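You operate a simulated robot arm through the tools that you are given. There is no shell and no other tool. Be economical: measure what you need, move in short steps, check, and stop when the job is done.

You run a simulated robot arm. Do the job below in one go: nothing can be reset, and whatever is moved stays where it is left.

## Task
Test the switch with the blue plunger and sort it by the lamp.
Fine: selector on PART, into the nest, press TEST once, push its plunger; green lamp, green tray; red lamp, red tray.

The check looks at the end state, three seconds after you hand in, the way a careful person would. Anything else that was tipped, shoved, dropped, spilled or broken makes it a failure.

## Robot
A 6-joint arm with a two-finger parallel gripper, fixed in place. Base frame: the origin is at the foot of the arm, x ahead of it, y to its left, z up. Lengths are in m, angles in degrees, forces in N, time in s.
Its first joint turns from -66.0 to 66.0 degrees. Payload 2.45 kg.
The tool frame sits at the grasp point between the pads (the TCP): z along the fingers, y along the line on which they close. The tips reach 0.024 m beyond it. The gripper opens to 0.068 m. The fingers are 0.017 m wide and 0.01 m thick; the gripper's body (0.04 by 0.07 m) begins 0.041 m behind the TCP.
Orientation is told as [roll, pitch, yaw] about the base's x, y, z axes, in that order, counted from this pose: with the fingers straight down and closing along the base's y, the tool's x points along the base's -x, its y along +y and its z along -z.

## Interface
- The arm moves only by the tool send_rows. Its argument "targets" is a list of rows, each an object of numbers (a shift or turn left out is 0, a gripper value left out holds the last): "x", "y", "z": the shift along the tool's x, y, z in units of 400 mm (1.0 is 400 mm); "ax", "ay", "az": the turn, a rotation vector about the tool's x, y, z in units of 90 degrees (1.0 is 90 degrees); "claw": the opening, from 0 (shut) to 1 (fully open). In form: [{"x": .., "y": .., "z": .., "ax": .., "ay": .., "az": .., "claw": ..}, ...]. A call has 1 to 10 rows; each row is the pose to reach, as a shift and turn from the pose commanded when the call began, along the tool's axes at that moment. A call with a number of a shift or a turn outside -1 to 1 is refused whole. Each row takes 0.2 s and may step no farther than 0.05 m and 8.6 degrees from the row before; otherwise, or with a gripper value out of range, the whole call is refused. A pose out of reach is approached as far as the arm can. The call stops where the force on the tool passes 40 N (or 10 N more than at its start, if that is more) or the arm is blocked; 0.2 s more then pass. The fingers move at their own pace (about 0.108 m/s each) and stop on an object; they squeeze with about 38 N. The grip force told is the motor's: it shows also when the fingers shut on nothing. Time passes only in rows, and 0.2 s behind the last, so rows that repeat a pose let the fingers close. The reply holds the time, the measured pose of the TCP, the force on the tool along the base axes, the opening and the grip force, in the units named above and with some noise.
- Cameras (640 x 400 px; columns grow to the right, rows downward): "scene" is fixed at [0.173, 0.4278, 1.4539]; the picture's right is [-0.65, -0.76, 0.00], its down [-0.52, 0.44, -0.73] and it looks along [0.56, -0.48, -0.68] (base axes); focal length 311 px, centre (320, 200). "wrist" rides on the gripper at [-0.032, 0, -0.039] in the tool frame; the picture's right is [0.00, -1.00, 0.00], its down [0.97, 0.00, -0.24] and it looks along [0.24, 0.00, 0.97] (tool axes); focal length 218 px, centre (320, 200). There is no depth. A picture from a camera that has moved, and an enlarged one, comes with that camera's place and axes in the base frame and with its lens.
- grab_frame(camera): a new picture of that camera. No time passes.
- enlarge(camera, box): a new picture of the part [left, top, right, bottom] of that camera's present view, enlarged. No time passes.
- finish_job(): hands the job in; it is judged then, once.

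Work in short steps. Places have to be worked out from the pictures, the camera data and where the tool is seen: move nearer, look again, correct. Check each grasp and each placing, and mend what went wrong. You have 120 turns and 64 pictures in all, those below and enlarged ones among them. Open the gripper and draw the arm clear of the work before you hand the job in, unless the task says otherwise; then end with one line.

The tools are called after "Emit:" by a JSON object that holds its "name" and its "arguments". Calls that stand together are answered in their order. send_rows: Moves the arm, as the interface text tells. Its arguments: {"type":"object","properties":{"targets":{"type":"array","items":{"type":"object","properties":{"x":{"type":"number"},"y":{"type":"number"},"z":{"type":"number"},"ax":{"type":"number"},"ay":{"type":"number"},"az":{"type":"number"},"claw":{"type":"number"}}}}},"required":["targets"]} The other tools are called the same way: grab_frame (camera) takes a picture; enlarge (camera, box) takes an enlarged picture of a part of a camera's view; finish_job () hands the job in.

At the start:

```text
time: 0.0
tcp_pos: [0.4358, 0.0474, 1.1698]
orientation: [-0.1, -0.1, 0.0]
ft_force: [0.5, 0.4, -0.2]
gripper_width: 0.0681
grasp_force: 0.0
```

scene: 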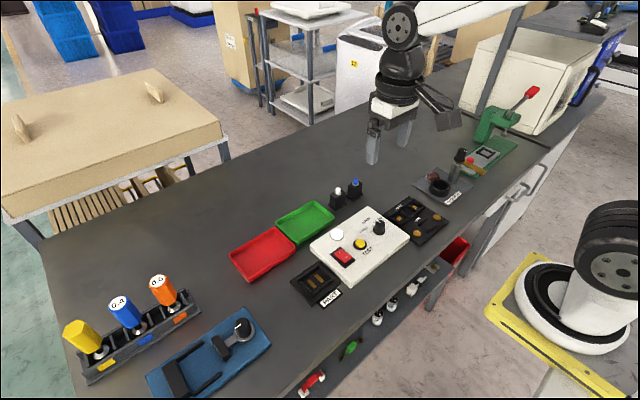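
wrist: 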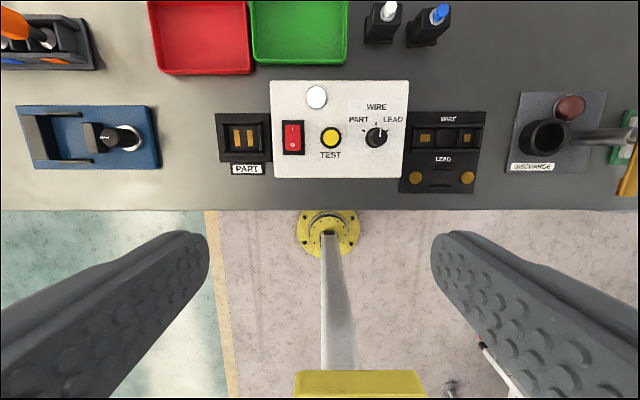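

I'll start by looking closely at the tester, the switches and the nest.

Emit:
{"name": "enlarge", "arguments": {"camera": "wrist", "box": [200, 60, 500, 210]}}

Emit:
{"name": "enlarge", "arguments": {"camera": "scene", "box": [280, 160, 460, 310]}}

Emit:
{"name": "enlarge", "arguments": {"camera": "wrist", "box": [340, 0, 480, 70]}}

```text
2.13 times, centred on (350, 135) of wrist
camera zoom: at [0.4686, 0.0478, 1.2095], right [0.0, -1.0, 0.0], down [-0.97, 0.0, 0.24], along [-0.24, 0.0, -0.97], focal length 466 px, centre (256, 339)
```

zoom: 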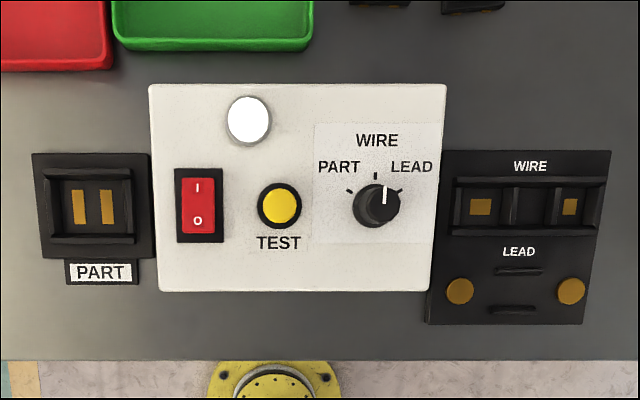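

```text
2.67 times, centred on (370, 235) of scene
camera zoom: at [0.173, 0.4278, 1.4539], right [-0.65, -0.76, 0.0], down [-0.52, 0.44, -0.73], along [0.56, -0.48, -0.68], focal length 829 px, centre (187, 107)
```

zoom: 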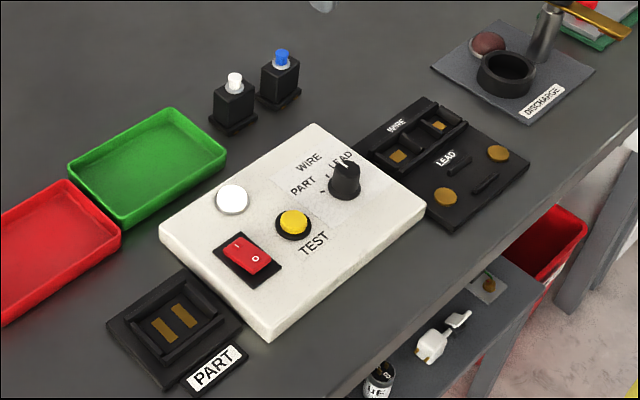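

```text
4.57 times, centred on (410, 35) of wrist
camera zoom: at [0.4686, 0.0478, 1.2095], right [0.0, -1.0, 0.0], down [-0.97, 0.0, 0.24], along [-0.24, 0.0, -0.97], focal length 998 px, centre (-91, 954)
```

zoom: 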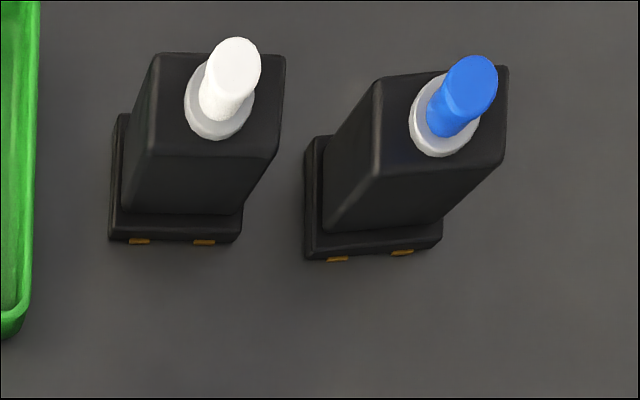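

Triangulating between the two cameras puts the tester top near z≈0.87 and the table near z≈0.82. That disagrees with the stated 0.36, so I'll go by the pictures. The selector is on WIRE. I'll go lower for a closer look.

Emit:
{"name": "send_rows", "arguments": {"targets": [{"x": -0.04, "y": 0.0, "z": 0.1}, {"x": -0.08, "y": 0.0, "z": 0.18}, {"x": -0.1, "y": 0.0, "z": 0.25}, {"x": -0.1, "y": 0.0, "z": 0.25}]}}

Emit:
{"name": "grab_frame", "arguments": {"camera": "wrist"}}

Emit:
{"name": "grab_frame", "arguments": {"camera": "scene"}}

```text
time: 1.0
tcp_pos: [0.4739, 0.0464, 1.0682]
orientation: [0.0, 0.0, -0.1]
ft_force: [0.1, 0.0, 0.1]
gripper_width: 0.068
grasp_force: 0.0
```

```text
58 pictures are left
camera wrist: at [0.5071, 0.0477, 1.1079], right [0.0, -1.0, 0.0], down [-0.97, 0.0, 0.24], along [-0.24, 0.0, -0.97], focal length 218 px, centre (320, 200)
```

wrist: 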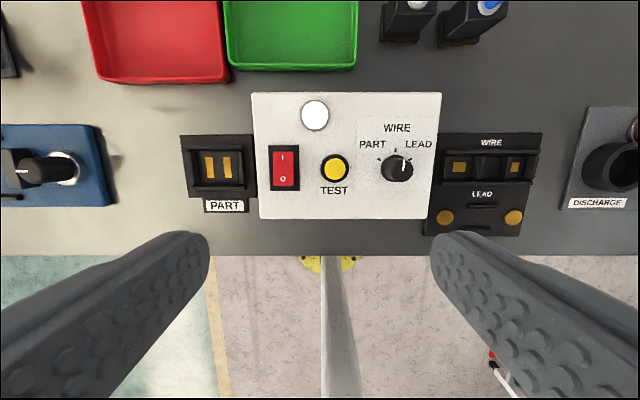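

```text
57 pictures are left
```

scene: 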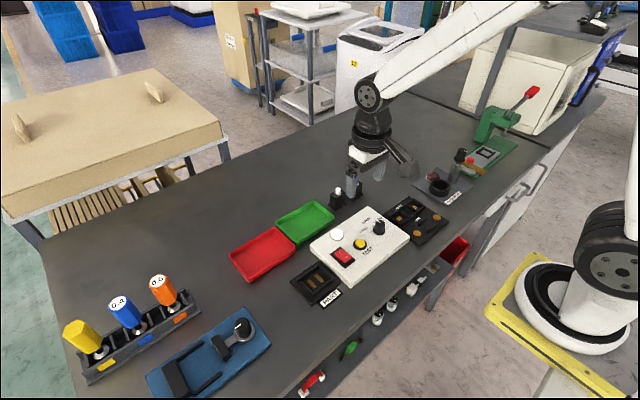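

The new frames agree: box top at z≈0.875 and the knob near (0.486, −0.027). I'll zoom in on the controls.

Emit:
{"name": "enlarge", "arguments": {"camera": "wrist", "box": [240, 85, 450, 225]}}

Emit:
{"name": "enlarge", "arguments": {"camera": "scene", "box": [300, 190, 420, 290]}}

```text
2.86 times, centred on (345, 155) of wrist
camera zoom: at [0.5071, 0.0477, 1.1079], right [0.0, -1.0, 0.0], down [-0.97, 0.0, 0.24], along [-0.24, 0.0, -0.97], focal length 624 px, centre (249, 329)
```

zoom: 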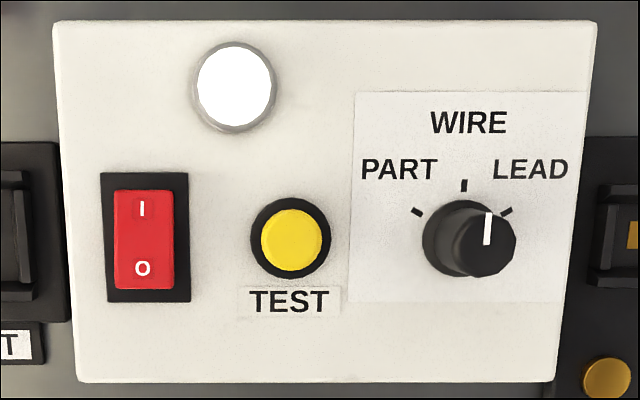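

```text
4.00 times, centred on (360, 240) of scene
camera zoom: at [0.173, 0.4278, 1.4539], right [-0.65, -0.76, 0.0], down [-0.52, 0.44, -0.73], along [0.56, -0.48, -0.68], focal length 1244 px, centre (160, 40)
```

zoom: 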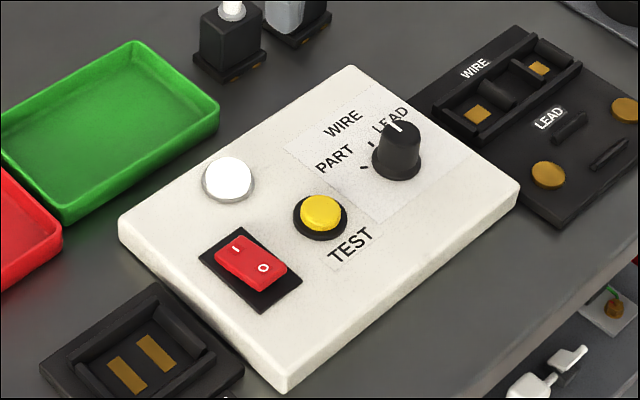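

The pointer is straight up on WIRE, and PART is about 60° counter-clockwise from above. The knob centre is about (0.484, −0.032) with its top at z≈0.898. I'll hover above it, pre-turned by −30°.

Emit:
{"name": "send_rows", "arguments": {"targets": [{"x": -0.006, "y": -0.05, "z": 0.067, "az": 0.083}, {"x": -0.012, "y": -0.1, "z": 0.135, "az": 0.167}, {"x": -0.02, "y": -0.15, "z": 0.2, "az": 0.25}, {"x": -0.022, "y": -0.197, "z": 0.27, "az": 0.333}, {"x": -0.022, "y": -0.197, "z": 0.27, "az": 0.333}]}}

Emit:
{"name": "grab_frame", "arguments": {"camera": "wrist"}}

Emit:
{"name": "enlarge", "arguments": {"camera": "scene", "box": [300, 160, 460, 260]}}

```text
time: 2.2
tcp_pos: [0.4842, -0.0312, 0.9596]
orientation: [0.0, 0.0, -30.0]
ft_force: [0.5, -0.2, 0.0]
gripper_width: 0.068
grasp_force: 0.0
```

```text
54 pictures are left
camera wrist: at [0.512, -0.0475, 0.9998], right [-0.5, -0.86, 0.0], down [-0.84, 0.49, 0.24], along [-0.21, 0.12, -0.97], focal length 218 px, centre (320, 200)
```

wrist: 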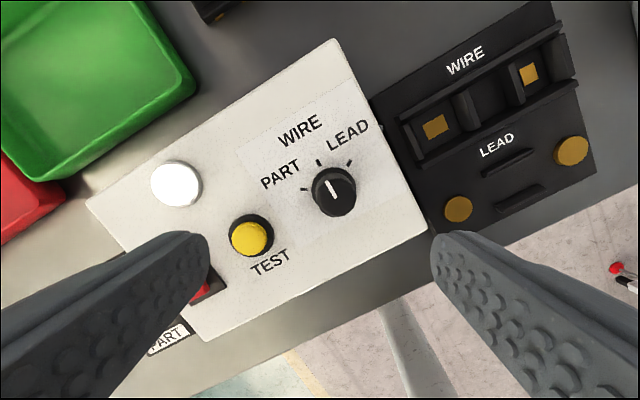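

```text
4.00 times, centred on (380, 210) of scene
camera zoom: at [0.173, 0.4278, 1.4539], right [-0.65, -0.76, 0.0], down [-0.52, 0.44, -0.73], along [0.56, -0.48, -0.68], focal length 1244 px, centre (80, 160)
```

zoom: 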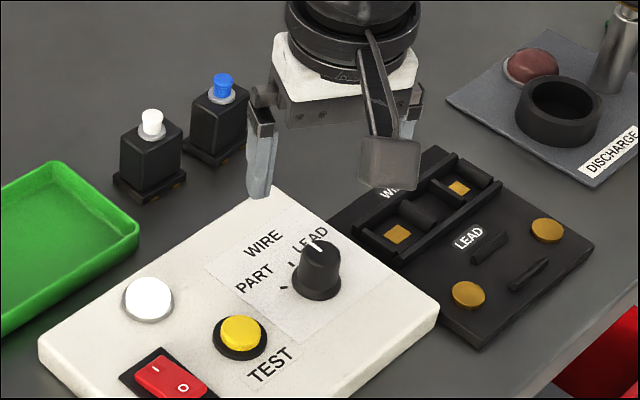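

Re-triangulating with this nearer view puts the knob at about (0.486, −0.043), its top at z≈0.872 and the box top at ≈0.848. I'll correct and go down partway.

Emit:
{"name": "send_rows", "arguments": {"targets": [{"x": -0.019, "y": -0.0235, "z": 0.02}, {"x": -0.019, "y": -0.0235, "z": 0.0725}, {"x": -0.019, "y": -0.0235, "z": 0.0725}]}}

Emit:
{"name": "grab_frame", "arguments": {"camera": "wrist"}}

Emit:
{"name": "enlarge", "arguments": {"camera": "scene", "box": [330, 180, 430, 260]}}

```text
time: 3.0
tcp_pos: [0.4851, -0.0436, 0.9304]
orientation: [-0.1, 0.0, -30.0]
ft_force: [0.7, 0.4, 0.3]
gripper_width: 0.0681
grasp_force: 0.0
```

```text
52 pictures are left
camera wrist: at [0.515, -0.0587, 0.9711], right [-0.5, -0.87, 0.0], down [-0.84, 0.49, 0.24], along [-0.21, 0.12, -0.97], focal length 218 px, centre (320, 200)
```

wrist: 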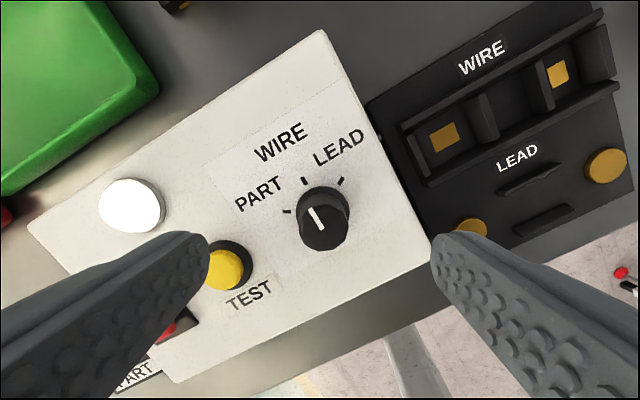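

```text
5.00 times, centred on (380, 220) of scene
camera zoom: at [0.173, 0.4278, 1.4539], right [-0.65, -0.76, 0.0], down [-0.52, 0.44, -0.73], along [0.56, -0.48, -0.68], focal length 1555 px, centre (20, 100)
```

zoom: 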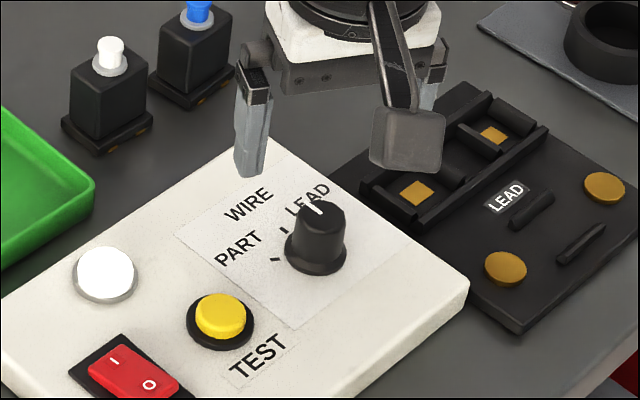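

The knob sits about 3 mm along tool +x from the TCP, which is well centred. I'll narrow the fingers, descend to TCP z≈0.881 and check before closing.

Emit:
{"name": "send_rows", "arguments": {"targets": [{"x": 0.005, "claw": 0.66}, {"x": 0.005, "z": 0.06, "claw": 0.66}, {"x": 0.005, "z": 0.12, "claw": 0.66}, {"x": 0.005, "z": 0.12, "claw": 0.66}]}}

Emit:
{"name": "grab_frame", "arguments": {"camera": "wrist"}}

Emit:
{"name": "enlarge", "arguments": {"camera": "scene", "box": [330, 180, 430, 260]}}

```text
time: 4.0
tcp_pos: [0.486, -0.0444, 0.8859]
orientation: [0.1, 0.1, -30.0]
ft_force: [0.6, -0.5, -0.1]
gripper_width: 0.0448
grasp_force: 0.0
```

```text
50 pictures are left
camera wrist: at [0.5136, -0.0601, 0.926], right [-0.5, -0.87, 0.0], down [-0.84, 0.49, 0.24], along [-0.21, 0.12, -0.97], focal length 218 px, centre (320, 200)
```

wrist: 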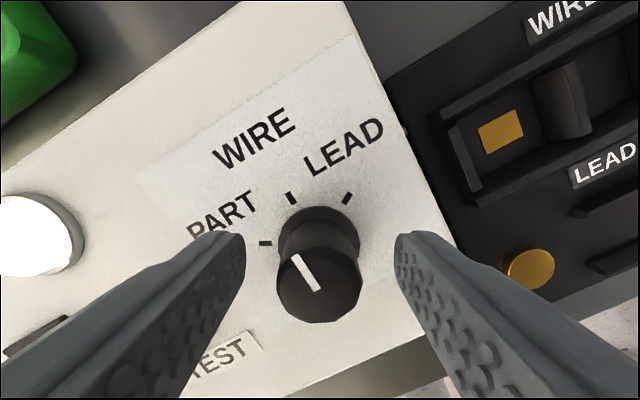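

```text
5.00 times, centred on (380, 220) of scene
camera zoom: at [0.173, 0.4278, 1.4539], right [-0.65, -0.76, 0.0], down [-0.52, 0.44, -0.73], along [0.56, -0.48, -0.68], focal length 1555 px, centre (20, 100)
```

zoom: 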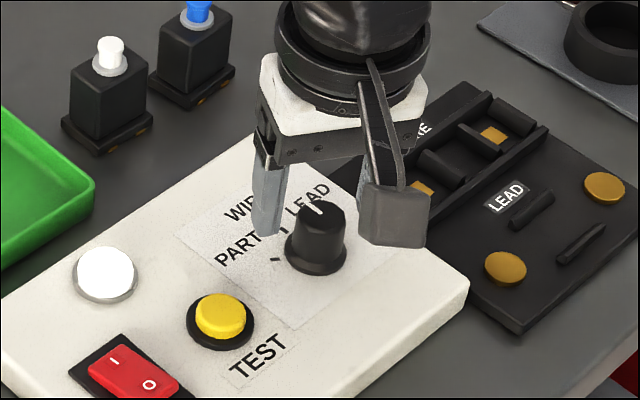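

The knob lies between the fingers, about 5 mm toward tool +x. I'll centre on it, go 6 mm lower and close.

Emit:
{"name": "send_rows", "arguments": {"targets": [{"x": 0.0125, "z": 0.016, "claw": 0.66}, {"x": 0.0125, "z": 0.016, "claw": 0.1}, {"x": 0.0125, "z": 0.016, "claw": 0.1}, {"x": 0.0125, "z": 0.016, "claw": 0.1}]}}

Emit:
{"name": "grab_frame", "arguments": {"camera": "wrist"}}

```text
time: 5.0
tcp_pos: [0.4805, -0.0404, 0.8807]
orientation: [0.0, 0.0, -30.1]
ft_force: [-2.2, -7.6, 1.0]
gripper_width: 0.0256
grasp_force: 40.9
```

```text
48 pictures are left
camera wrist: at [0.5091, -0.0571, 0.9197], right [-0.5, -0.87, 0.0], down [-0.84, 0.49, 0.24], along [-0.21, 0.12, -0.97], focal length 218 px, centre (320, 200)
```

wrist: 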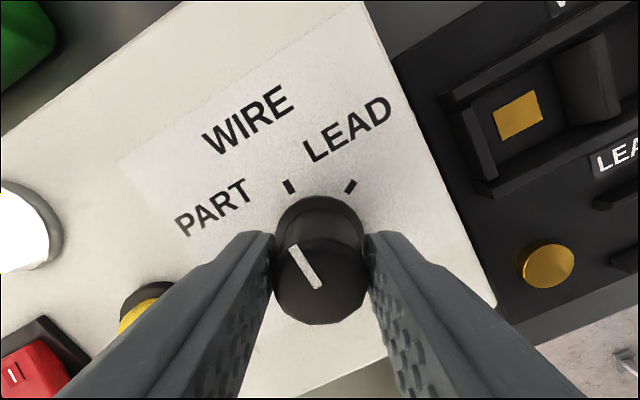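

The knob is gripped (opening 25.6 mm). I'll turn it +60° about base z, which is negative az.

Emit:
{"name": "send_rows", "arguments": {"targets": [{"az": -0.0833}, {"az": -0.1667}, {"az": -0.25}, {"az": -0.3333}, {"az": -0.4167}, {"az": -0.5}, {"az": -0.5833}, {"az": -0.6667}, {"az": -0.6667}]}}

Emit:
{"name": "grab_frame", "arguments": {"camera": "wrist"}}

```text
time: 6.8
tcp_pos: [0.4804, -0.0407, 0.8793]
orientation: [-0.2, -0.1, 29.6]
ft_force: [-2.9, -6.5, 3.8]
gripper_width: 0.0255
grasp_force: 40.9
stopped in row 9: the force on the tool passed its limit (the readings are from after the stop); the commanded pose is now the measured one
```

```text
47 pictures are left
camera wrist: at [0.5092, -0.0248, 0.9195], right [0.49, -0.87, 0.0], down [-0.85, -0.48, 0.24], along [-0.21, -0.12, -0.97], focal length 218 px, centre (320, 200)
```

wrist: 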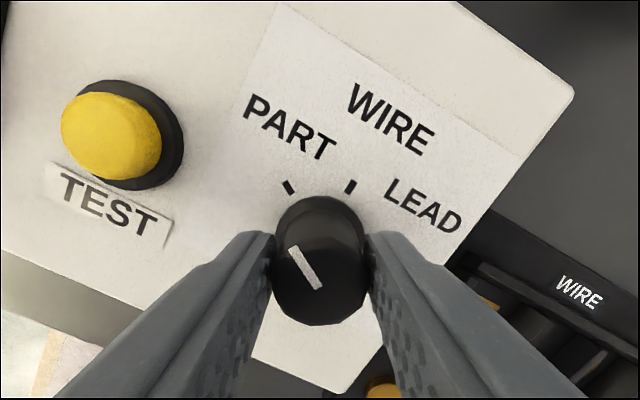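

The pointer lines up with the PART tick. I'll release, rise and check.

Emit:
{"name": "send_rows", "arguments": {"targets": [{"claw": 0.66}, {"claw": 0.66}, {"z": -0.1, "claw": 0.66}, {"z": -0.2, "claw": 0.66}, {"z": -0.28, "claw": 0.66, "az": 0.083}, {"z": -0.3, "claw": 0.66, "az": 0.166}, {"z": -0.3, "claw": 0.66, "az": 0.25}, {"z": -0.3, "claw": 0.66, "az": 0.329}]}}

Emit:
{"name": "grab_frame", "arguments": {"camera": "wrist"}}

Emit:
{"name": "enlarge", "arguments": {"camera": "scene", "box": [290, 180, 430, 310]}}

```text
time: 8.7
tcp_pos: [0.479, -0.0384, 0.9998]
orientation: [0.1, 0.0, -0.2]
ft_force: [0.3, 0.6, -0.4]
gripper_width: 0.0451
grasp_force: 0.0
```

```text
46 pictures are left
camera wrist: at [0.5119, -0.0386, 1.0399], right [0.0, -1.0, 0.0], down [-0.97, 0.0, 0.24], along [-0.24, 0.0, -0.97], focal length 218 px, centre (320, 200)
```

wrist: 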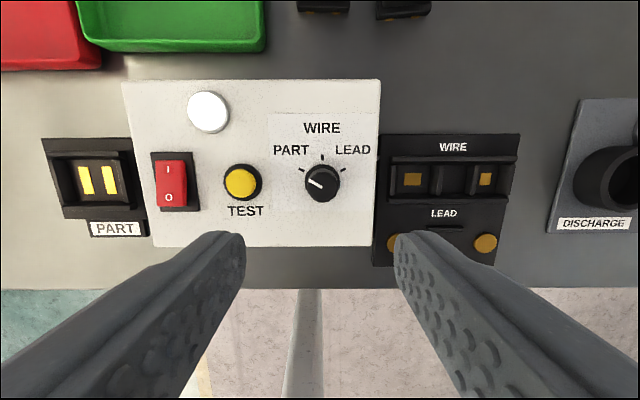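

```text
3.08 times, centred on (360, 245) of scene
camera zoom: at [0.173, 0.4278, 1.4539], right [-0.65, -0.76, 0.0], down [-0.52, 0.44, -0.73], along [0.56, -0.48, -0.68], focal length 957 px, centre (197, 62)
```

zoom: 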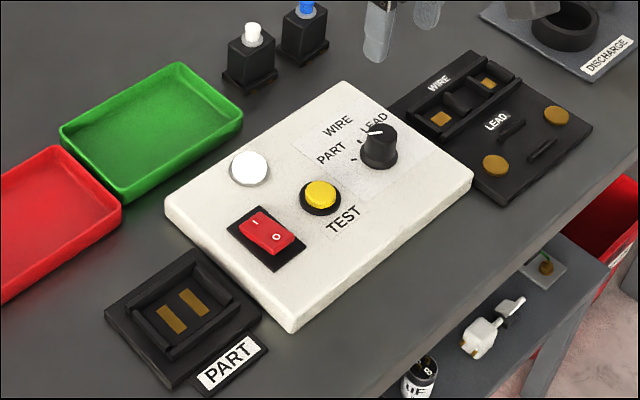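

The selector is on PART. Next I'll move over the blue-plunger switch, estimated at about (0.638, −0.108) with its top at z≈0.88, to look from above.

Emit:
{"name": "send_rows", "arguments": {"targets": [{"x": -0.1, "y": -0.04}, {"x": -0.2, "y": -0.1}, {"x": -0.3, "y": -0.14}, {"x": -0.35, "y": -0.16, "claw": 1}, {"x": -0.35, "y": -0.16, "claw": 1}]}}

Emit:
{"name": "grab_frame", "arguments": {"camera": "wrist"}}

Emit:
{"name": "enlarge", "arguments": {"camera": "scene", "box": [310, 150, 400, 220]}}

```text
time: 9.8
tcp_pos: [0.6223, -0.1062, 0.9998]
orientation: [0.0, -0.2, -0.1]
ft_force: [-0.7, -0.4, -0.5]
gripper_width: 0.0683
grasp_force: 0.0
```

```text
44 pictures are left
camera wrist: at [0.6536, -0.1062, 1.0385], right [0.0, -1.0, 0.0], down [-0.97, 0.0, 0.24], along [-0.24, 0.0, -0.97], focal length 218 px, centre (320, 200)
```

wrist: 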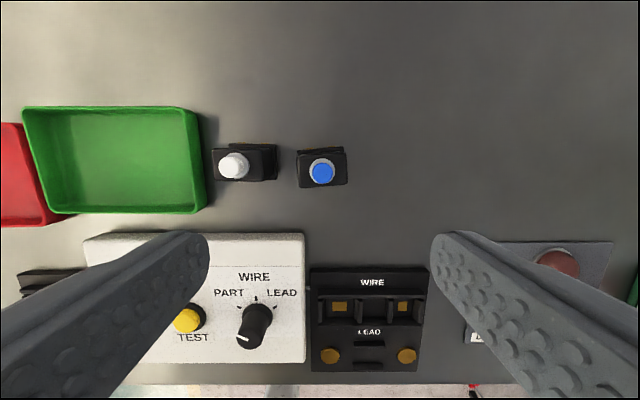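

```text
5.71 times, centred on (355, 185) of scene
camera zoom: at [0.173, 0.4278, 1.4539], right [-0.65, -0.76, 0.0], down [-0.52, 0.44, -0.73], along [0.56, -0.48, -0.68], focal length 1777 px, centre (120, 286)
```

zoom: 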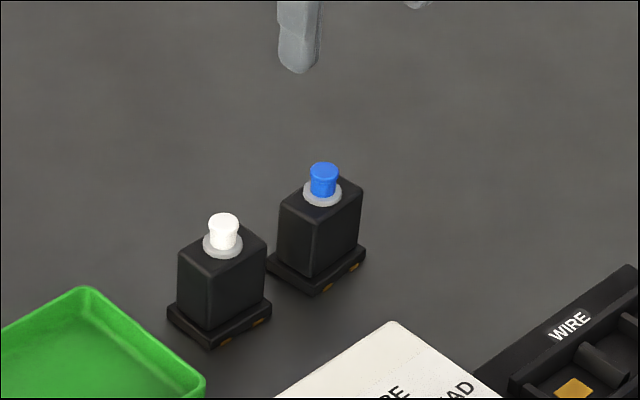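

The blue plunger comes out at (0.637, −0.108) with its top at z≈0.883. I'll zoom in for its orientation and dimensions.

Emit:
{"name": "enlarge", "arguments": {"camera": "wrist", "box": [270, 130, 370, 200]}}

```text
5.71 times, centred on (320, 165) of wrist
camera zoom: at [0.6536, -0.1062, 1.0385], right [0.0, -1.0, 0.0], down [-0.97, 0.0, 0.24], along [-0.24, 0.0, -0.97], focal length 1247 px, centre (320, 400)
```

zoom: 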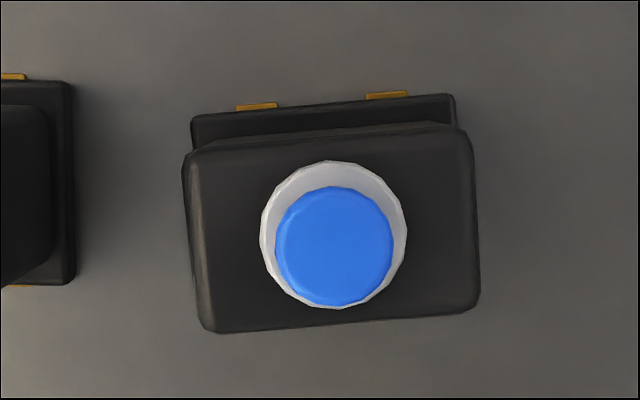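

The switch is yawed about +4.7°, and its body measures roughly 37 × 25 mm. I'll align, narrow the fingers to 50 mm to clear the white one, and lower to a hover.

Emit:
{"name": "send_rows", "arguments": {"targets": [{"x": -0.037, "y": -0.0045, "az": -0.052, "claw": 0.75}, {"x": -0.037, "y": -0.0045, "z": 0.09, "az": -0.052, "claw": 0.75}, {"x": -0.037, "y": -0.0045, "z": 0.175, "az": -0.052, "claw": 0.75}, {"x": -0.037, "y": -0.0045, "z": 0.175, "az": -0.052, "claw": 0.75}]}}

Emit:
{"name": "grab_frame", "arguments": {"camera": "wrist"}}

Emit:
{"name": "enlarge", "arguments": {"camera": "scene", "box": [310, 150, 400, 220]}}

```text
time: 10.8
tcp_pos: [0.6365, -0.1075, 0.9303]
orientation: [-0.2, -0.2, 4.6]
ft_force: [-0.2, 0.5, -1.2]
gripper_width: 0.0511
grasp_force: 0.1
```

```text
41 pictures are left
camera wrist: at [0.6694, -0.1044, 0.97], right [0.08, -1.0, 0.0], down [-0.97, -0.08, 0.24], along [-0.24, -0.02, -0.97], focal length 218 px, centre (320, 200)
```

wrist: 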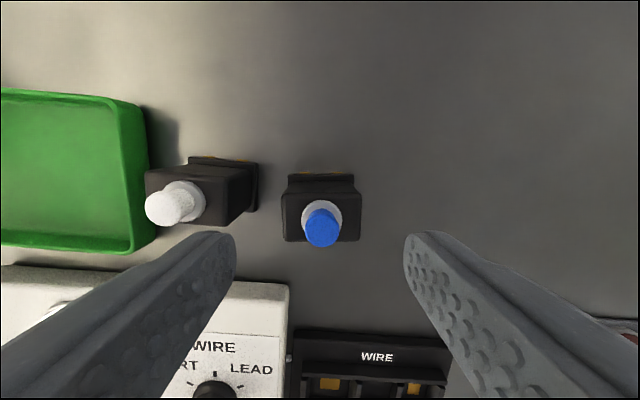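

```text
5.71 times, centred on (355, 185) of scene
camera zoom: at [0.173, 0.4278, 1.4539], right [-0.65, -0.76, 0.0], down [-0.52, 0.44, -0.73], along [0.56, -0.48, -0.68], focal length 1777 px, centre (120, 286)
```

zoom: 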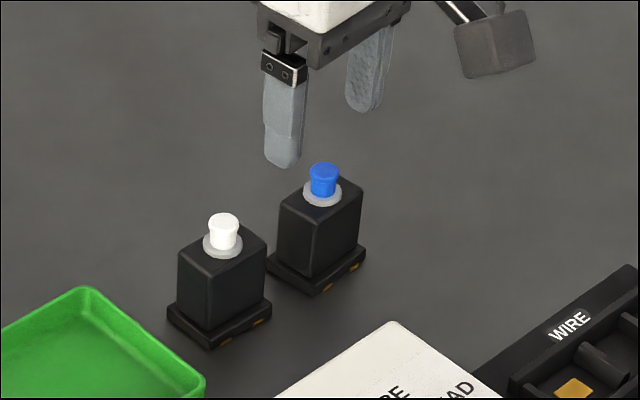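

Laterally and in yaw it's aligned; the plunger is about 3 mm nearer the base than the TCP. I'll correct and go down to TCP z≈0.862 with the fingers straddling the body.

Emit:
{"name": "send_rows", "arguments": {"targets": [{"x": 0.0075, "z": 0.06, "claw": 0.75}, {"x": 0.0075, "z": 0.12, "claw": 0.75}, {"x": 0.0075, "z": 0.17, "claw": 0.75}, {"x": 0.0075, "z": 0.17, "claw": 0.75}]}}

Emit:
{"name": "grab_frame", "arguments": {"camera": "wrist"}}

Emit:
{"name": "enlarge", "arguments": {"camera": "scene", "box": [310, 150, 400, 220]}}

```text
time: 11.8
tcp_pos: [0.6334, -0.1065, 0.8625]
orientation: [-0.1, -0.1, 4.6]
ft_force: [0.3, 0.5, 0.0]
gripper_width: 0.0511
grasp_force: 0.1
```

```text
39 pictures are left
camera wrist: at [0.6665, -0.1048, 0.9022], right [0.08, -1.0, 0.0], down [-0.97, -0.08, 0.24], along [-0.24, -0.02, -0.97], focal length 218 px, centre (320, 200)
```

wrist: 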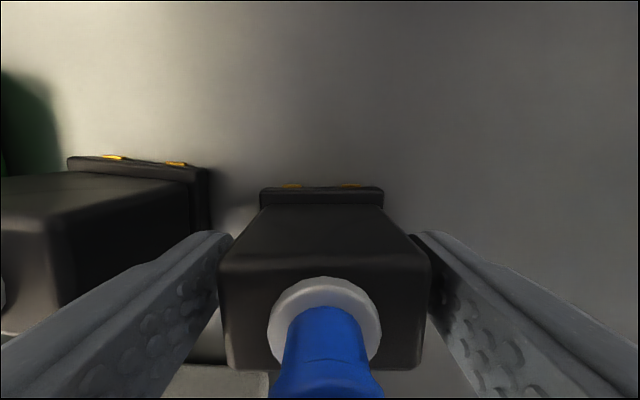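

```text
5.71 times, centred on (355, 185) of scene
camera zoom: at [0.173, 0.4278, 1.4539], right [-0.65, -0.76, 0.0], down [-0.52, 0.44, -0.73], along [0.56, -0.48, -0.68], focal length 1777 px, centre (120, 286)
```

zoom: 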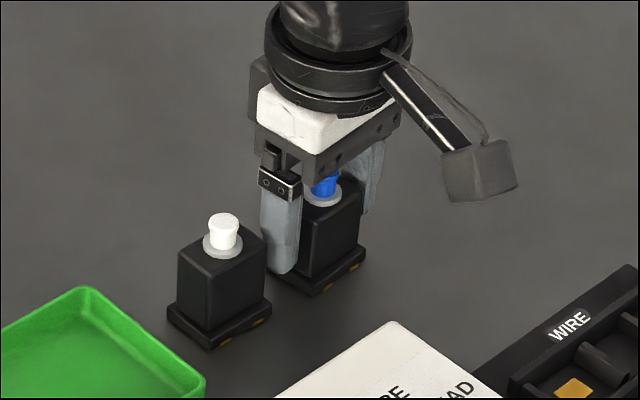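

The fingers straddle the body and are centred well, just above the base plate. Closing now.

Emit:
{"name": "send_rows", "arguments": {"targets": [{"claw": 0.3}, {"claw": 0.3}, {"claw": 0.3}]}}

```text
time: 12.7
tcp_pos: [0.6337, -0.107, 0.8613]
orientation: [-0.1, 0.0, 4.5]
ft_force: [-0.1, 0.6, 0.2]
gripper_width: 0.0394
grasp_force: 37.8
```

Gripped at 39.4 mm. I'll lift it, undo the yaw and carry it over the tester to hover above the PART nest, at about (0.48, 0.17).

Emit:
{"name": "send_rows", "arguments": {"targets": [{"z": -0.12}, {"z": -0.24}, {"x": 0.047, "y": 0.103, "z": -0.25}, {"x": 0.094, "y": 0.206, "z": -0.25}, {"x": 0.141, "y": 0.309, "z": -0.25, "az": 0.02}, {"x": 0.188, "y": 0.412, "z": -0.25, "az": 0.04}, {"x": 0.235, "y": 0.515, "z": -0.25, "az": 0.051}, {"x": 0.282, "y": 0.618, "z": -0.25, "az": 0.051}, {"x": 0.328, "y": 0.721, "z": -0.25, "az": 0.051}, {"x": 0.328, "y": 0.721, "z": -0.25, "az": 0.051}]}}

Emit:
{"name": "grab_frame", "arguments": {"camera": "wrist"}}

Emit:
{"name": "enlarge", "arguments": {"camera": "scene", "box": [250, 180, 400, 310]}}

```text
time: 14.8
tcp_pos: [0.4787, 0.1671, 0.962]
orientation: [-0.1, -0.1, 0.0]
ft_force: [0.0, -0.2, -0.5]
gripper_width: 0.0394
grasp_force: 37.9
```

```text
37 pictures are left
camera wrist: at [0.511, 0.1676, 1.0022], right [0.0, -1.0, 0.0], down [-0.97, 0.0, 0.24], along [-0.24, 0.0, -0.97], focal length 218 px, centre (320, 200)
```

wrist: 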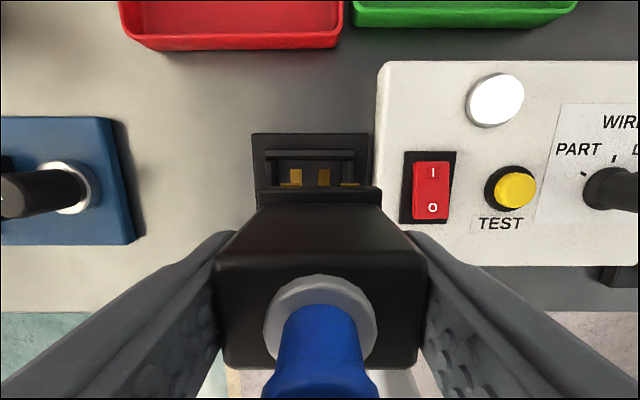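

```text
3.08 times, centred on (325, 245) of scene
camera zoom: at [0.1729, 0.4279, 1.4539], right [-0.65, -0.76, 0.0], down [-0.52, 0.44, -0.73], along [0.56, -0.48, -0.68], focal length 957 px, centre (305, 62)
```

zoom: 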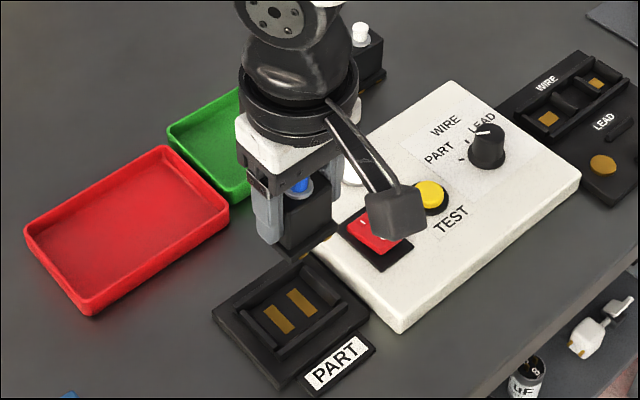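

The nest centre is around y≈0.177. I'll back off toward the base so the nest is fully visible past the held switch, and measure it there.

Emit:
{"name": "send_rows", "arguments": {"targets": [{"x": 0.1, "y": 0.025}, {"x": 0.13, "y": 0.025}, {"x": 0.13, "y": 0.025}]}}

Emit:
{"name": "grab_frame", "arguments": {"camera": "wrist"}}

Emit:
{"name": "enlarge", "arguments": {"camera": "wrist", "box": [240, 60, 380, 200]}}

```text
time: 15.7
tcp_pos: [0.4258, 0.1807, 0.9611]
orientation: [0.0, -0.3, 0.0]
ft_force: [0.3, 0.3, -0.6]
gripper_width: 0.0392
grasp_force: 38.1
```

```text
35 pictures are left
camera wrist: at [0.4592, 0.1792, 1.0007], right [0.0, -1.0, 0.0], down [-0.97, 0.0, 0.24], along [-0.24, 0.0, -0.97], focal length 218 px, centre (320, 200)
```

wrist: 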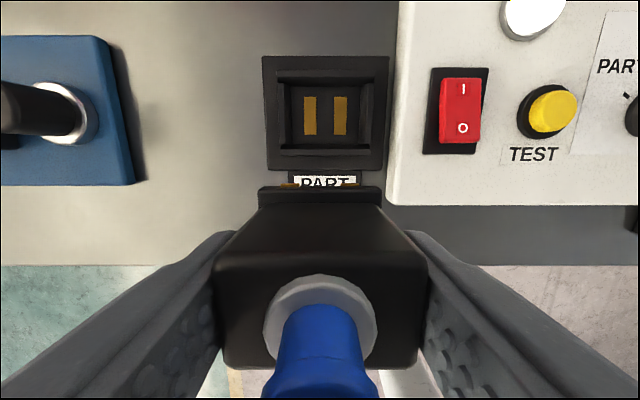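

```text
2.86 times, centred on (310, 130) of wrist
camera zoom: at [0.4592, 0.1792, 1.0007], right [0.0, -1.0, 0.0], down [-0.97, 0.0, 0.24], along [-0.24, 0.0, -0.97], focal length 624 px, centre (349, 400)
```

zoom: 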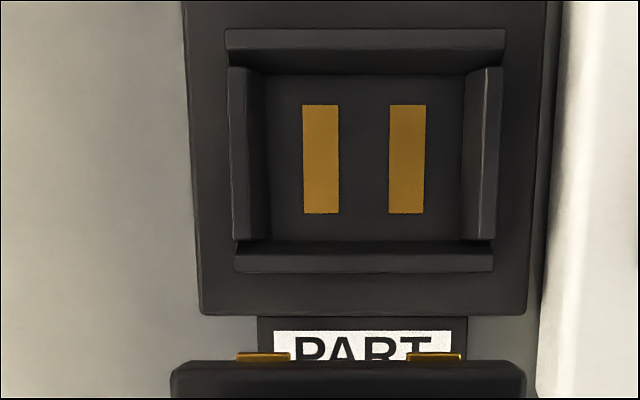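

The nest's contact centre is about (0.481, 0.175): +54 mm in x and −4 mm in y from where the tool is now. I'll move over it, drop to about 10 mm above the walls and check.

Emit:
{"name": "send_rows", "arguments": {"targets": [{"x": -0.1, "y": -0.005}, {"x": -0.1325, "y": -0.0103}, {"x": -0.1325, "y": -0.0103, "z": 0.09}, {"x": -0.1325, "y": -0.0103, "z": 0.17}, {"x": -0.1325, "y": -0.0103, "z": 0.17}]}}

Emit:
{"name": "grab_frame", "arguments": {"camera": "wrist"}}

Emit:
{"name": "enlarge", "arguments": {"camera": "scene", "box": [280, 220, 380, 310]}}

```text
time: 16.9
tcp_pos: [0.48, 0.1785, 0.8958]
orientation: [0.0, -0.2, 0.0]
ft_force: [-0.1, 0.3, -1.2]
gripper_width: 0.0393
grasp_force: 37.9
```

```text
33 pictures are left
camera wrist: at [0.5132, 0.1775, 0.9356], right [0.0, -1.0, 0.0], down [-0.97, 0.0, 0.24], along [-0.24, 0.0, -0.97], focal length 218 px, centre (320, 200)
```

wrist: 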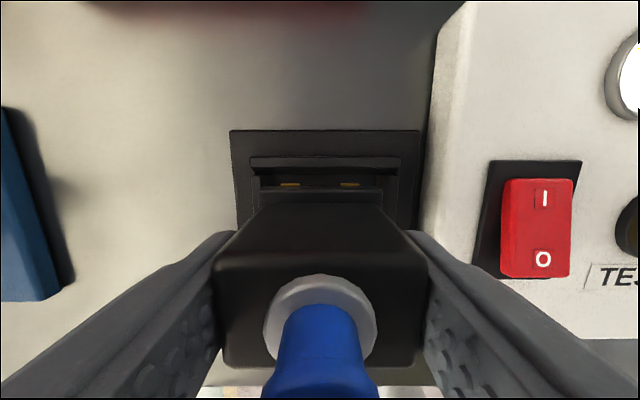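

```text
4.44 times, centred on (330, 265) of scene
camera zoom: at [0.173, 0.4278, 1.4539], right [-0.65, -0.76, 0.0], down [-0.52, 0.44, -0.73], along [0.56, -0.48, -0.68], focal length 1382 px, centre (276, -89)
```

zoom: 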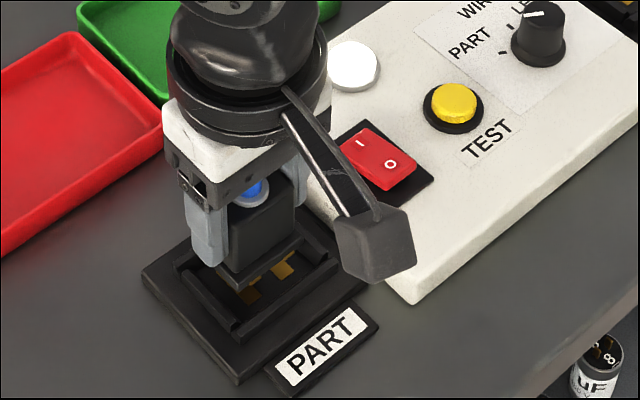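

Rail centring shows I should shift about 2.5 mm toward −y. I'll descend toward the nest in small steps, watching the force.

Emit:
{"name": "send_rows", "arguments": {"targets": [{"x": -0.0025, "y": -0.006}, {"x": -0.0025, "y": -0.006, "z": 0.025}, {"x": -0.0025, "y": -0.006, "z": 0.04}, {"x": -0.0025, "y": -0.006, "z": 0.05}, {"x": -0.0025, "y": -0.006, "z": 0.05}]}}

Emit:
{"name": "grab_frame", "arguments": {"camera": "wrist"}}

Emit:
{"name": "enlarge", "arguments": {"camera": "scene", "box": [280, 220, 380, 310]}}

```text
time: 18.1
tcp_pos: [0.4817, 0.173, 0.8729]
orientation: [-0.1, -0.2, 0.0]
ft_force: [0.2, 0.2, -0.1]
gripper_width: 0.0394
grasp_force: 38.0
```

```text
31 pictures are left
camera wrist: at [0.5146, 0.1731, 0.9138], right [0.0, -1.0, 0.0], down [-0.97, 0.0, 0.24], along [-0.24, 0.0, -0.97], focal length 218 px, centre (320, 200)
```

wrist: 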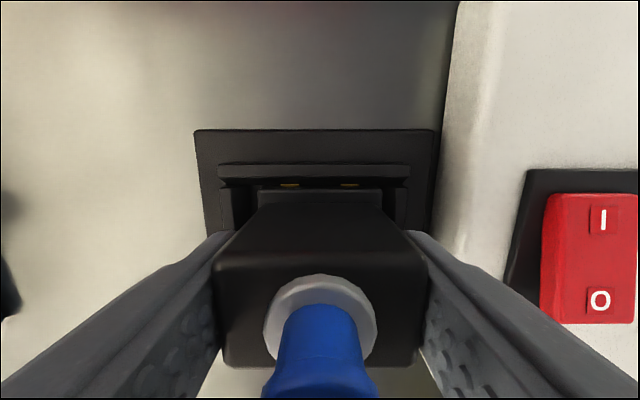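

```text
4.44 times, centred on (330, 265) of scene
camera zoom: at [0.173, 0.4278, 1.4539], right [-0.65, -0.76, 0.0], down [-0.52, 0.44, -0.73], along [0.56, -0.48, -0.68], focal length 1382 px, centre (276, -89)
```

zoom: 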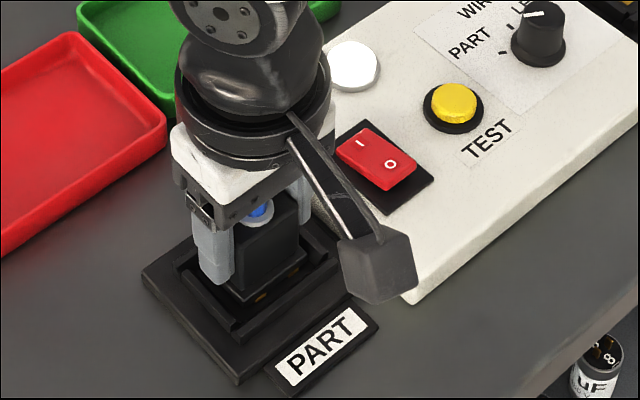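

Now it's about 2.5 mm too far toward −y, so I'll shift back and lower a little more.

Emit:
{"name": "send_rows", "arguments": {"targets": [{"y": 0.0065}, {"y": 0.0065, "z": 0.008}, {"y": 0.0065, "z": 0.008}]}}

Emit:
{"name": "enlarge", "arguments": {"camera": "wrist", "box": [180, 120, 450, 250]}}

```text
time: 18.9
tcp_pos: [0.482, 0.1774, 0.8711]
orientation: [0.0, -0.1, 0.0]
ft_force: [-5.9, -7.2, 29.9]
gripper_width: 0.0393
grasp_force: 38.0
```

```text
2.37 times, centred on (315, 185) of wrist
camera zoom: at [0.5152, 0.1766, 0.9115], right [0.0, -1.0, 0.0], down [-0.97, 0.0, 0.24], along [-0.24, 0.0, -0.97], focal length 517 px, centre (332, 236)
```

zoom: 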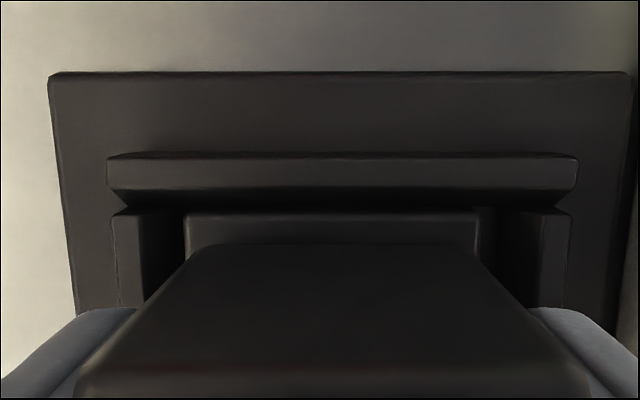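

Contact at TCP z≈0.871 with 30 N upward. I'll check from the scene camera whether it is seated or sitting on a wall.

Emit:
{"name": "enlarge", "arguments": {"camera": "scene", "box": [310, 250, 370, 300]}}

```text
8.00 times, centred on (340, 275) of scene
camera zoom: at [0.1723, 0.4275, 1.4541], right [-0.65, -0.76, 0.0], down [-0.52, 0.44, -0.73], along [0.56, -0.48, -0.68], focal length 2488 px, centre (160, -400)
```

zoom: 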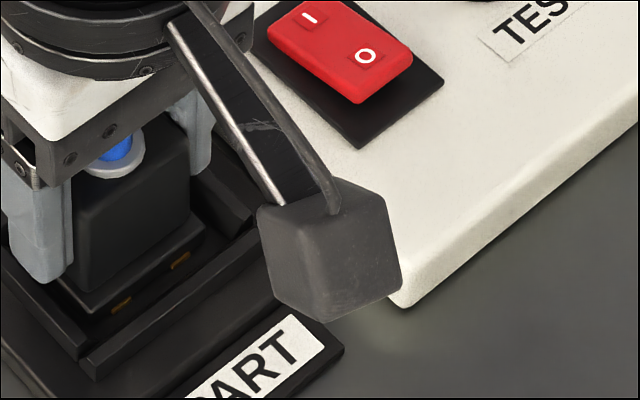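

The geometry (bottom ≈0.830, with 2–3 mm gaps to the walls on all sides) says it is on the nest floor. I'll release, rise and look.

Emit:
{"name": "send_rows", "arguments": {"targets": [{"z": -0.002}, {"z": -0.002, "claw": 0.75}, {"z": -0.002, "claw": 0.75}, {"z": -0.06, "claw": 0.75}, {"z": -0.15, "claw": 0.75}, {"x": 0.1, "z": -0.2, "claw": 0.75}, {"x": 0.13, "z": -0.22, "claw": 0.75}, {"x": 0.13, "z": -0.22, "claw": 0.75}]}}

Emit:
{"name": "grab_frame", "arguments": {"camera": "wrist"}}

Emit:
{"name": "enlarge", "arguments": {"camera": "scene", "box": [290, 200, 390, 300]}}

```text
time: 20.6
tcp_pos: [0.4286, 0.1759, 0.9582]
orientation: [-0.1, -0.1, 0.0]
ft_force: [-0.9, -0.5, -0.9]
gripper_width: 0.051
grasp_force: 0.1
```

```text
27 pictures are left
camera wrist: at [0.4614, 0.1763, 0.9989], right [0.0, -1.0, 0.0], down [-0.97, 0.0, 0.24], along [-0.24, 0.0, -0.97], focal length 218 px, centre (320, 200)
```

wrist: 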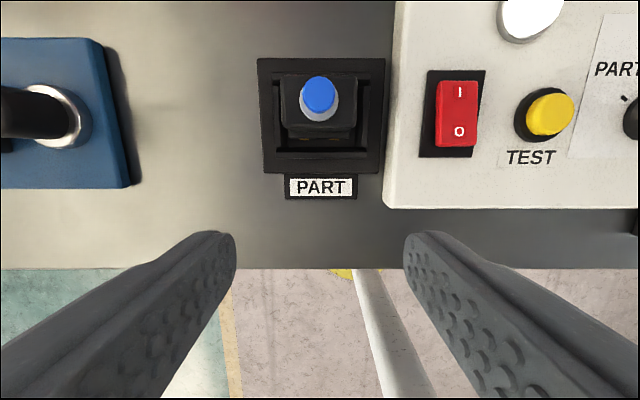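

```text
4.00 times, centred on (340, 250) of scene
camera zoom: at [0.1729, 0.4278, 1.4539], right [-0.65, -0.76, 0.0], down [-0.52, 0.44, -0.73], along [0.56, -0.48, -0.68], focal length 1244 px, centre (240, 0)
```

zoom: 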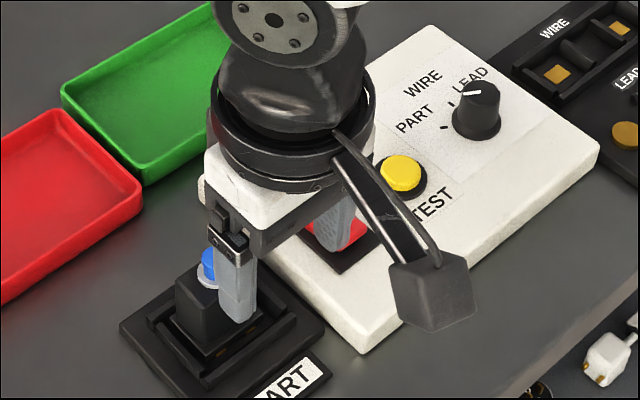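

I'll zoom in on the nest to verify it is seated.

Emit:
{"name": "enlarge", "arguments": {"camera": "wrist", "box": [250, 50, 400, 200]}}

```text
2.67 times, centred on (325, 125) of wrist
camera zoom: at [0.4614, 0.1763, 0.9989], right [0.0, -1.0, 0.0], down [-0.97, 0.0, 0.24], along [-0.24, 0.0, -0.97], focal length 582 px, centre (307, 400)
```

zoom: 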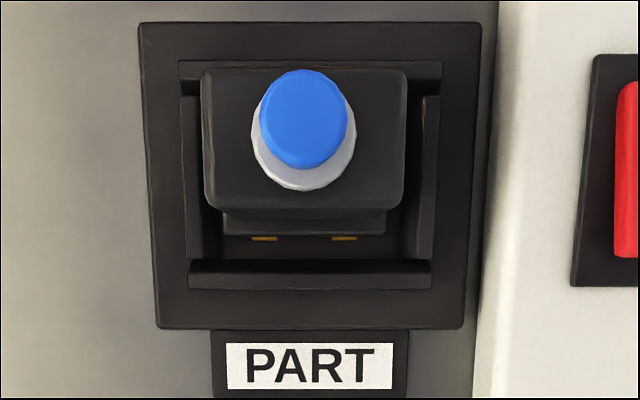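

The switch sits inside the nest walls on the contacts. TEST triangulates to about (0.481, 0.031) with its top at z≈0.855. I'll shut the fingers and hover above it.

Emit:
{"name": "send_rows", "arguments": {"targets": [{"x": 0, "y": -0.09, "claw": 0}, {"x": -0.04, "y": -0.18, "claw": 0}, {"x": -0.09, "y": -0.27, "claw": 0}, {"x": -0.131, "y": -0.3635, "claw": 0}, {"x": -0.131, "y": -0.3635, "z": 0.06, "claw": 0}, {"x": -0.131, "y": -0.3635, "z": 0.06, "claw": 0}]}}

Emit:
{"name": "grab_frame", "arguments": {"camera": "wrist"}}

Emit:
{"name": "enlarge", "arguments": {"camera": "scene", "box": [310, 180, 410, 280]}}

```text
time: 22.1
tcp_pos: [0.4803, 0.029, 0.9358]
orientation: [-0.1, -0.1, 0.0]
ft_force: [0.0, -0.2, 0.1]
gripper_width: 0.0
grasp_force: 24.0
```

```text
24 pictures are left
camera wrist: at [0.5137, 0.0293, 0.9758], right [0.0, -1.0, 0.0], down [-0.97, 0.0, 0.24], along [-0.24, 0.0, -0.97], focal length 218 px, centre (320, 200)
```

wrist: 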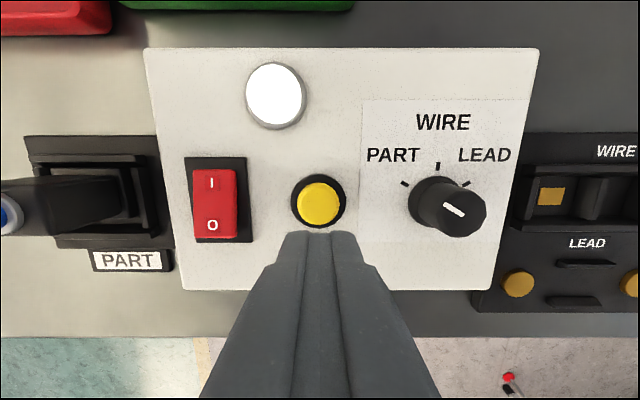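

```text
4.00 times, centred on (360, 230) of scene
camera zoom: at [0.173, 0.4278, 1.4539], right [-0.65, -0.76, 0.0], down [-0.52, 0.44, -0.73], along [0.56, -0.48, -0.68], focal length 1244 px, centre (160, 80)
```

zoom: 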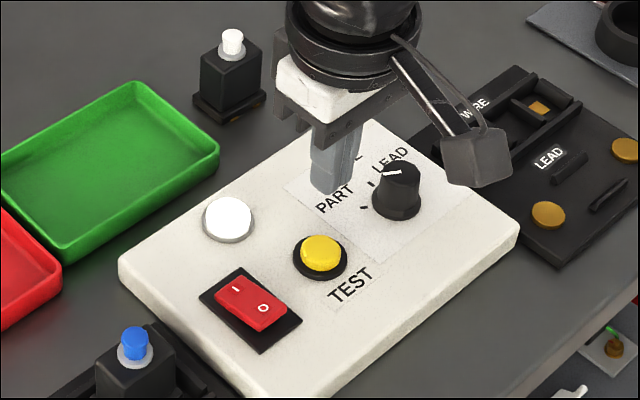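

TEST is directly under the closed tips. I'll descend and press once, slowly at the end.

Emit:
{"name": "send_rows", "arguments": {"targets": [{"x": -0.003, "z": 0.06, "claw": 0}, {"x": -0.003, "z": 0.115, "claw": 0}, {"x": -0.003, "z": 0.125, "claw": 0}, {"x": -0.003, "z": 0.133, "claw": 0}, {"x": -0.003, "z": 0.14, "claw": 0}, {"x": -0.003, "z": 0.147, "claw": 0}]}}

Emit:
{"name": "enlarge", "arguments": {"camera": "scene", "box": [310, 200, 390, 280]}}

```text
time: 23.4
tcp_pos: [0.4828, 0.0317, 0.8757]
orientation: [0.0, -0.2, 0.0]
ft_force: [-0.8, -0.6, 1.5]
gripper_width: 0.0
grasp_force: 23.9
```

```text
5.00 times, centred on (350, 240) of scene
camera zoom: at [0.1729, 0.4278, 1.4539], right [-0.65, -0.76, 0.0], down [-0.52, 0.44, -0.73], along [0.56, -0.48, -0.68], focal length 1555 px, centre (170, 0)
```

zoom: 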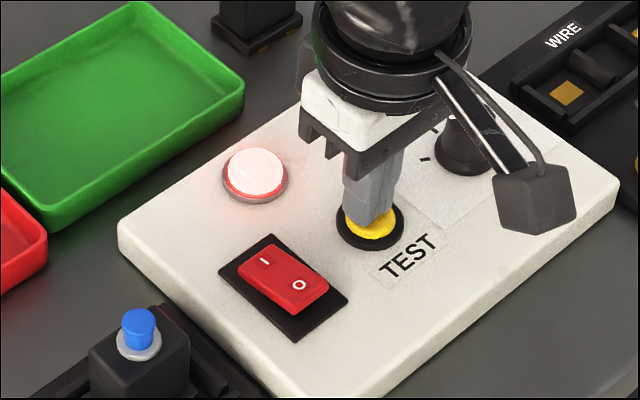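

TEST registered: the lamp is glowing red while the plunger is out. I'll lift off and go above the blue plunger at about (0.483, 0.177).

Emit:
{"name": "send_rows", "arguments": {"targets": [{"z": -0.1, "claw": 0}, {"z": -0.18, "y": 0.06, "claw": 0}, {"z": -0.18, "y": 0.17, "claw": 0}, {"z": -0.18, "y": 0.28, "claw": 0}, {"z": -0.16, "y": 0.3625, "claw": 0}, {"z": -0.13, "y": 0.3625, "claw": 0}]}}

Emit:
{"name": "grab_frame", "arguments": {"camera": "wrist"}}

Emit:
{"name": "enlarge", "arguments": {"camera": "scene", "box": [300, 200, 400, 300]}}

```text
time: 24.9
tcp_pos: [0.4822, 0.1773, 0.9286]
orientation: [0.0, -0.1, 0.0]
ft_force: [0.7, -0.6, 0.7]
gripper_width: 0.0
grasp_force: 23.5
```

```text
21 pictures are left
camera wrist: at [0.5153, 0.1772, 0.9679], right [0.0, -1.0, 0.0], down [-0.97, 0.0, 0.24], along [-0.24, 0.0, -0.97], focal length 218 px, centre (320, 200)
```

wrist: 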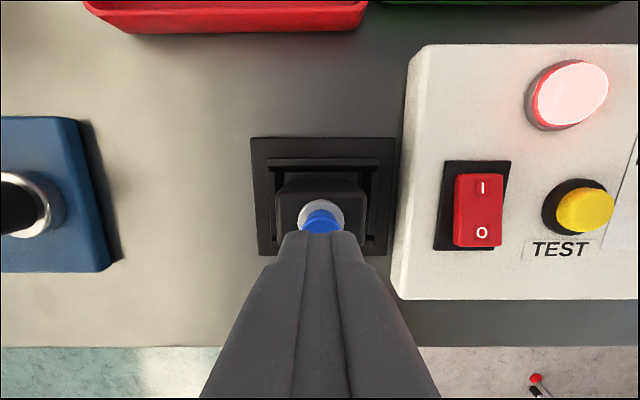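

```text
4.00 times, centred on (350, 250) of scene
camera zoom: at [0.1729, 0.4279, 1.4539], right [-0.65, -0.76, 0.0], down [-0.52, 0.44, -0.73], along [0.56, -0.48, -0.68], focal length 1244 px, centre (200, 0)
```

zoom: 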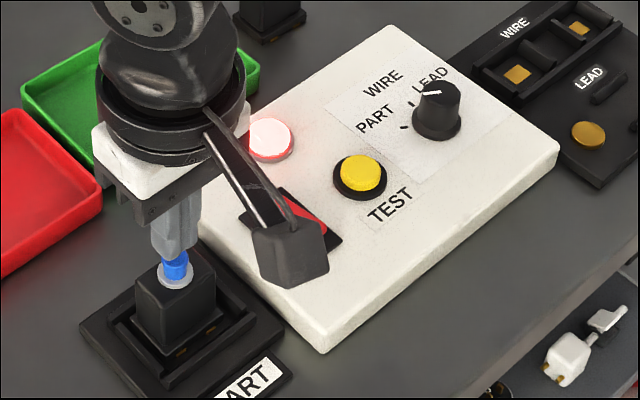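

The tips are right above the plunger. I'll press down gently in small steps.

Emit:
{"name": "send_rows", "arguments": {"targets": [{"z": 0.02, "claw": 0}, {"z": 0.03, "claw": 0}, {"z": 0.04, "claw": 0}, {"z": 0.048, "claw": 0}, {"z": 0.048, "claw": 0}]}}

Emit:
{"name": "enlarge", "arguments": {"camera": "scene", "box": [300, 200, 400, 300]}}

```text
time: 26.1
tcp_pos: [0.4827, 0.176, 0.9083]
orientation: [0.0, -0.3, 0.1]
ft_force: [-3.1, -1.4, 8.5]
gripper_width: 0.0
grasp_force: 23.7
```

```text
4.00 times, centred on (350, 250) of scene
camera zoom: at [0.1727, 0.4277, 1.454], right [-0.65, -0.76, 0.0], down [-0.52, 0.44, -0.73], along [0.56, -0.48, -0.68], focal length 1244 px, centre (200, 0)
```

zoom: 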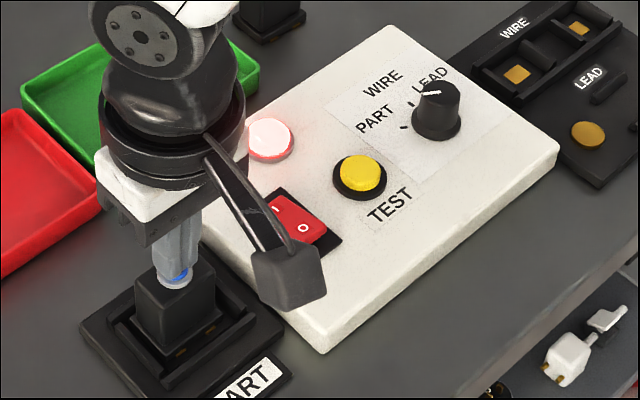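

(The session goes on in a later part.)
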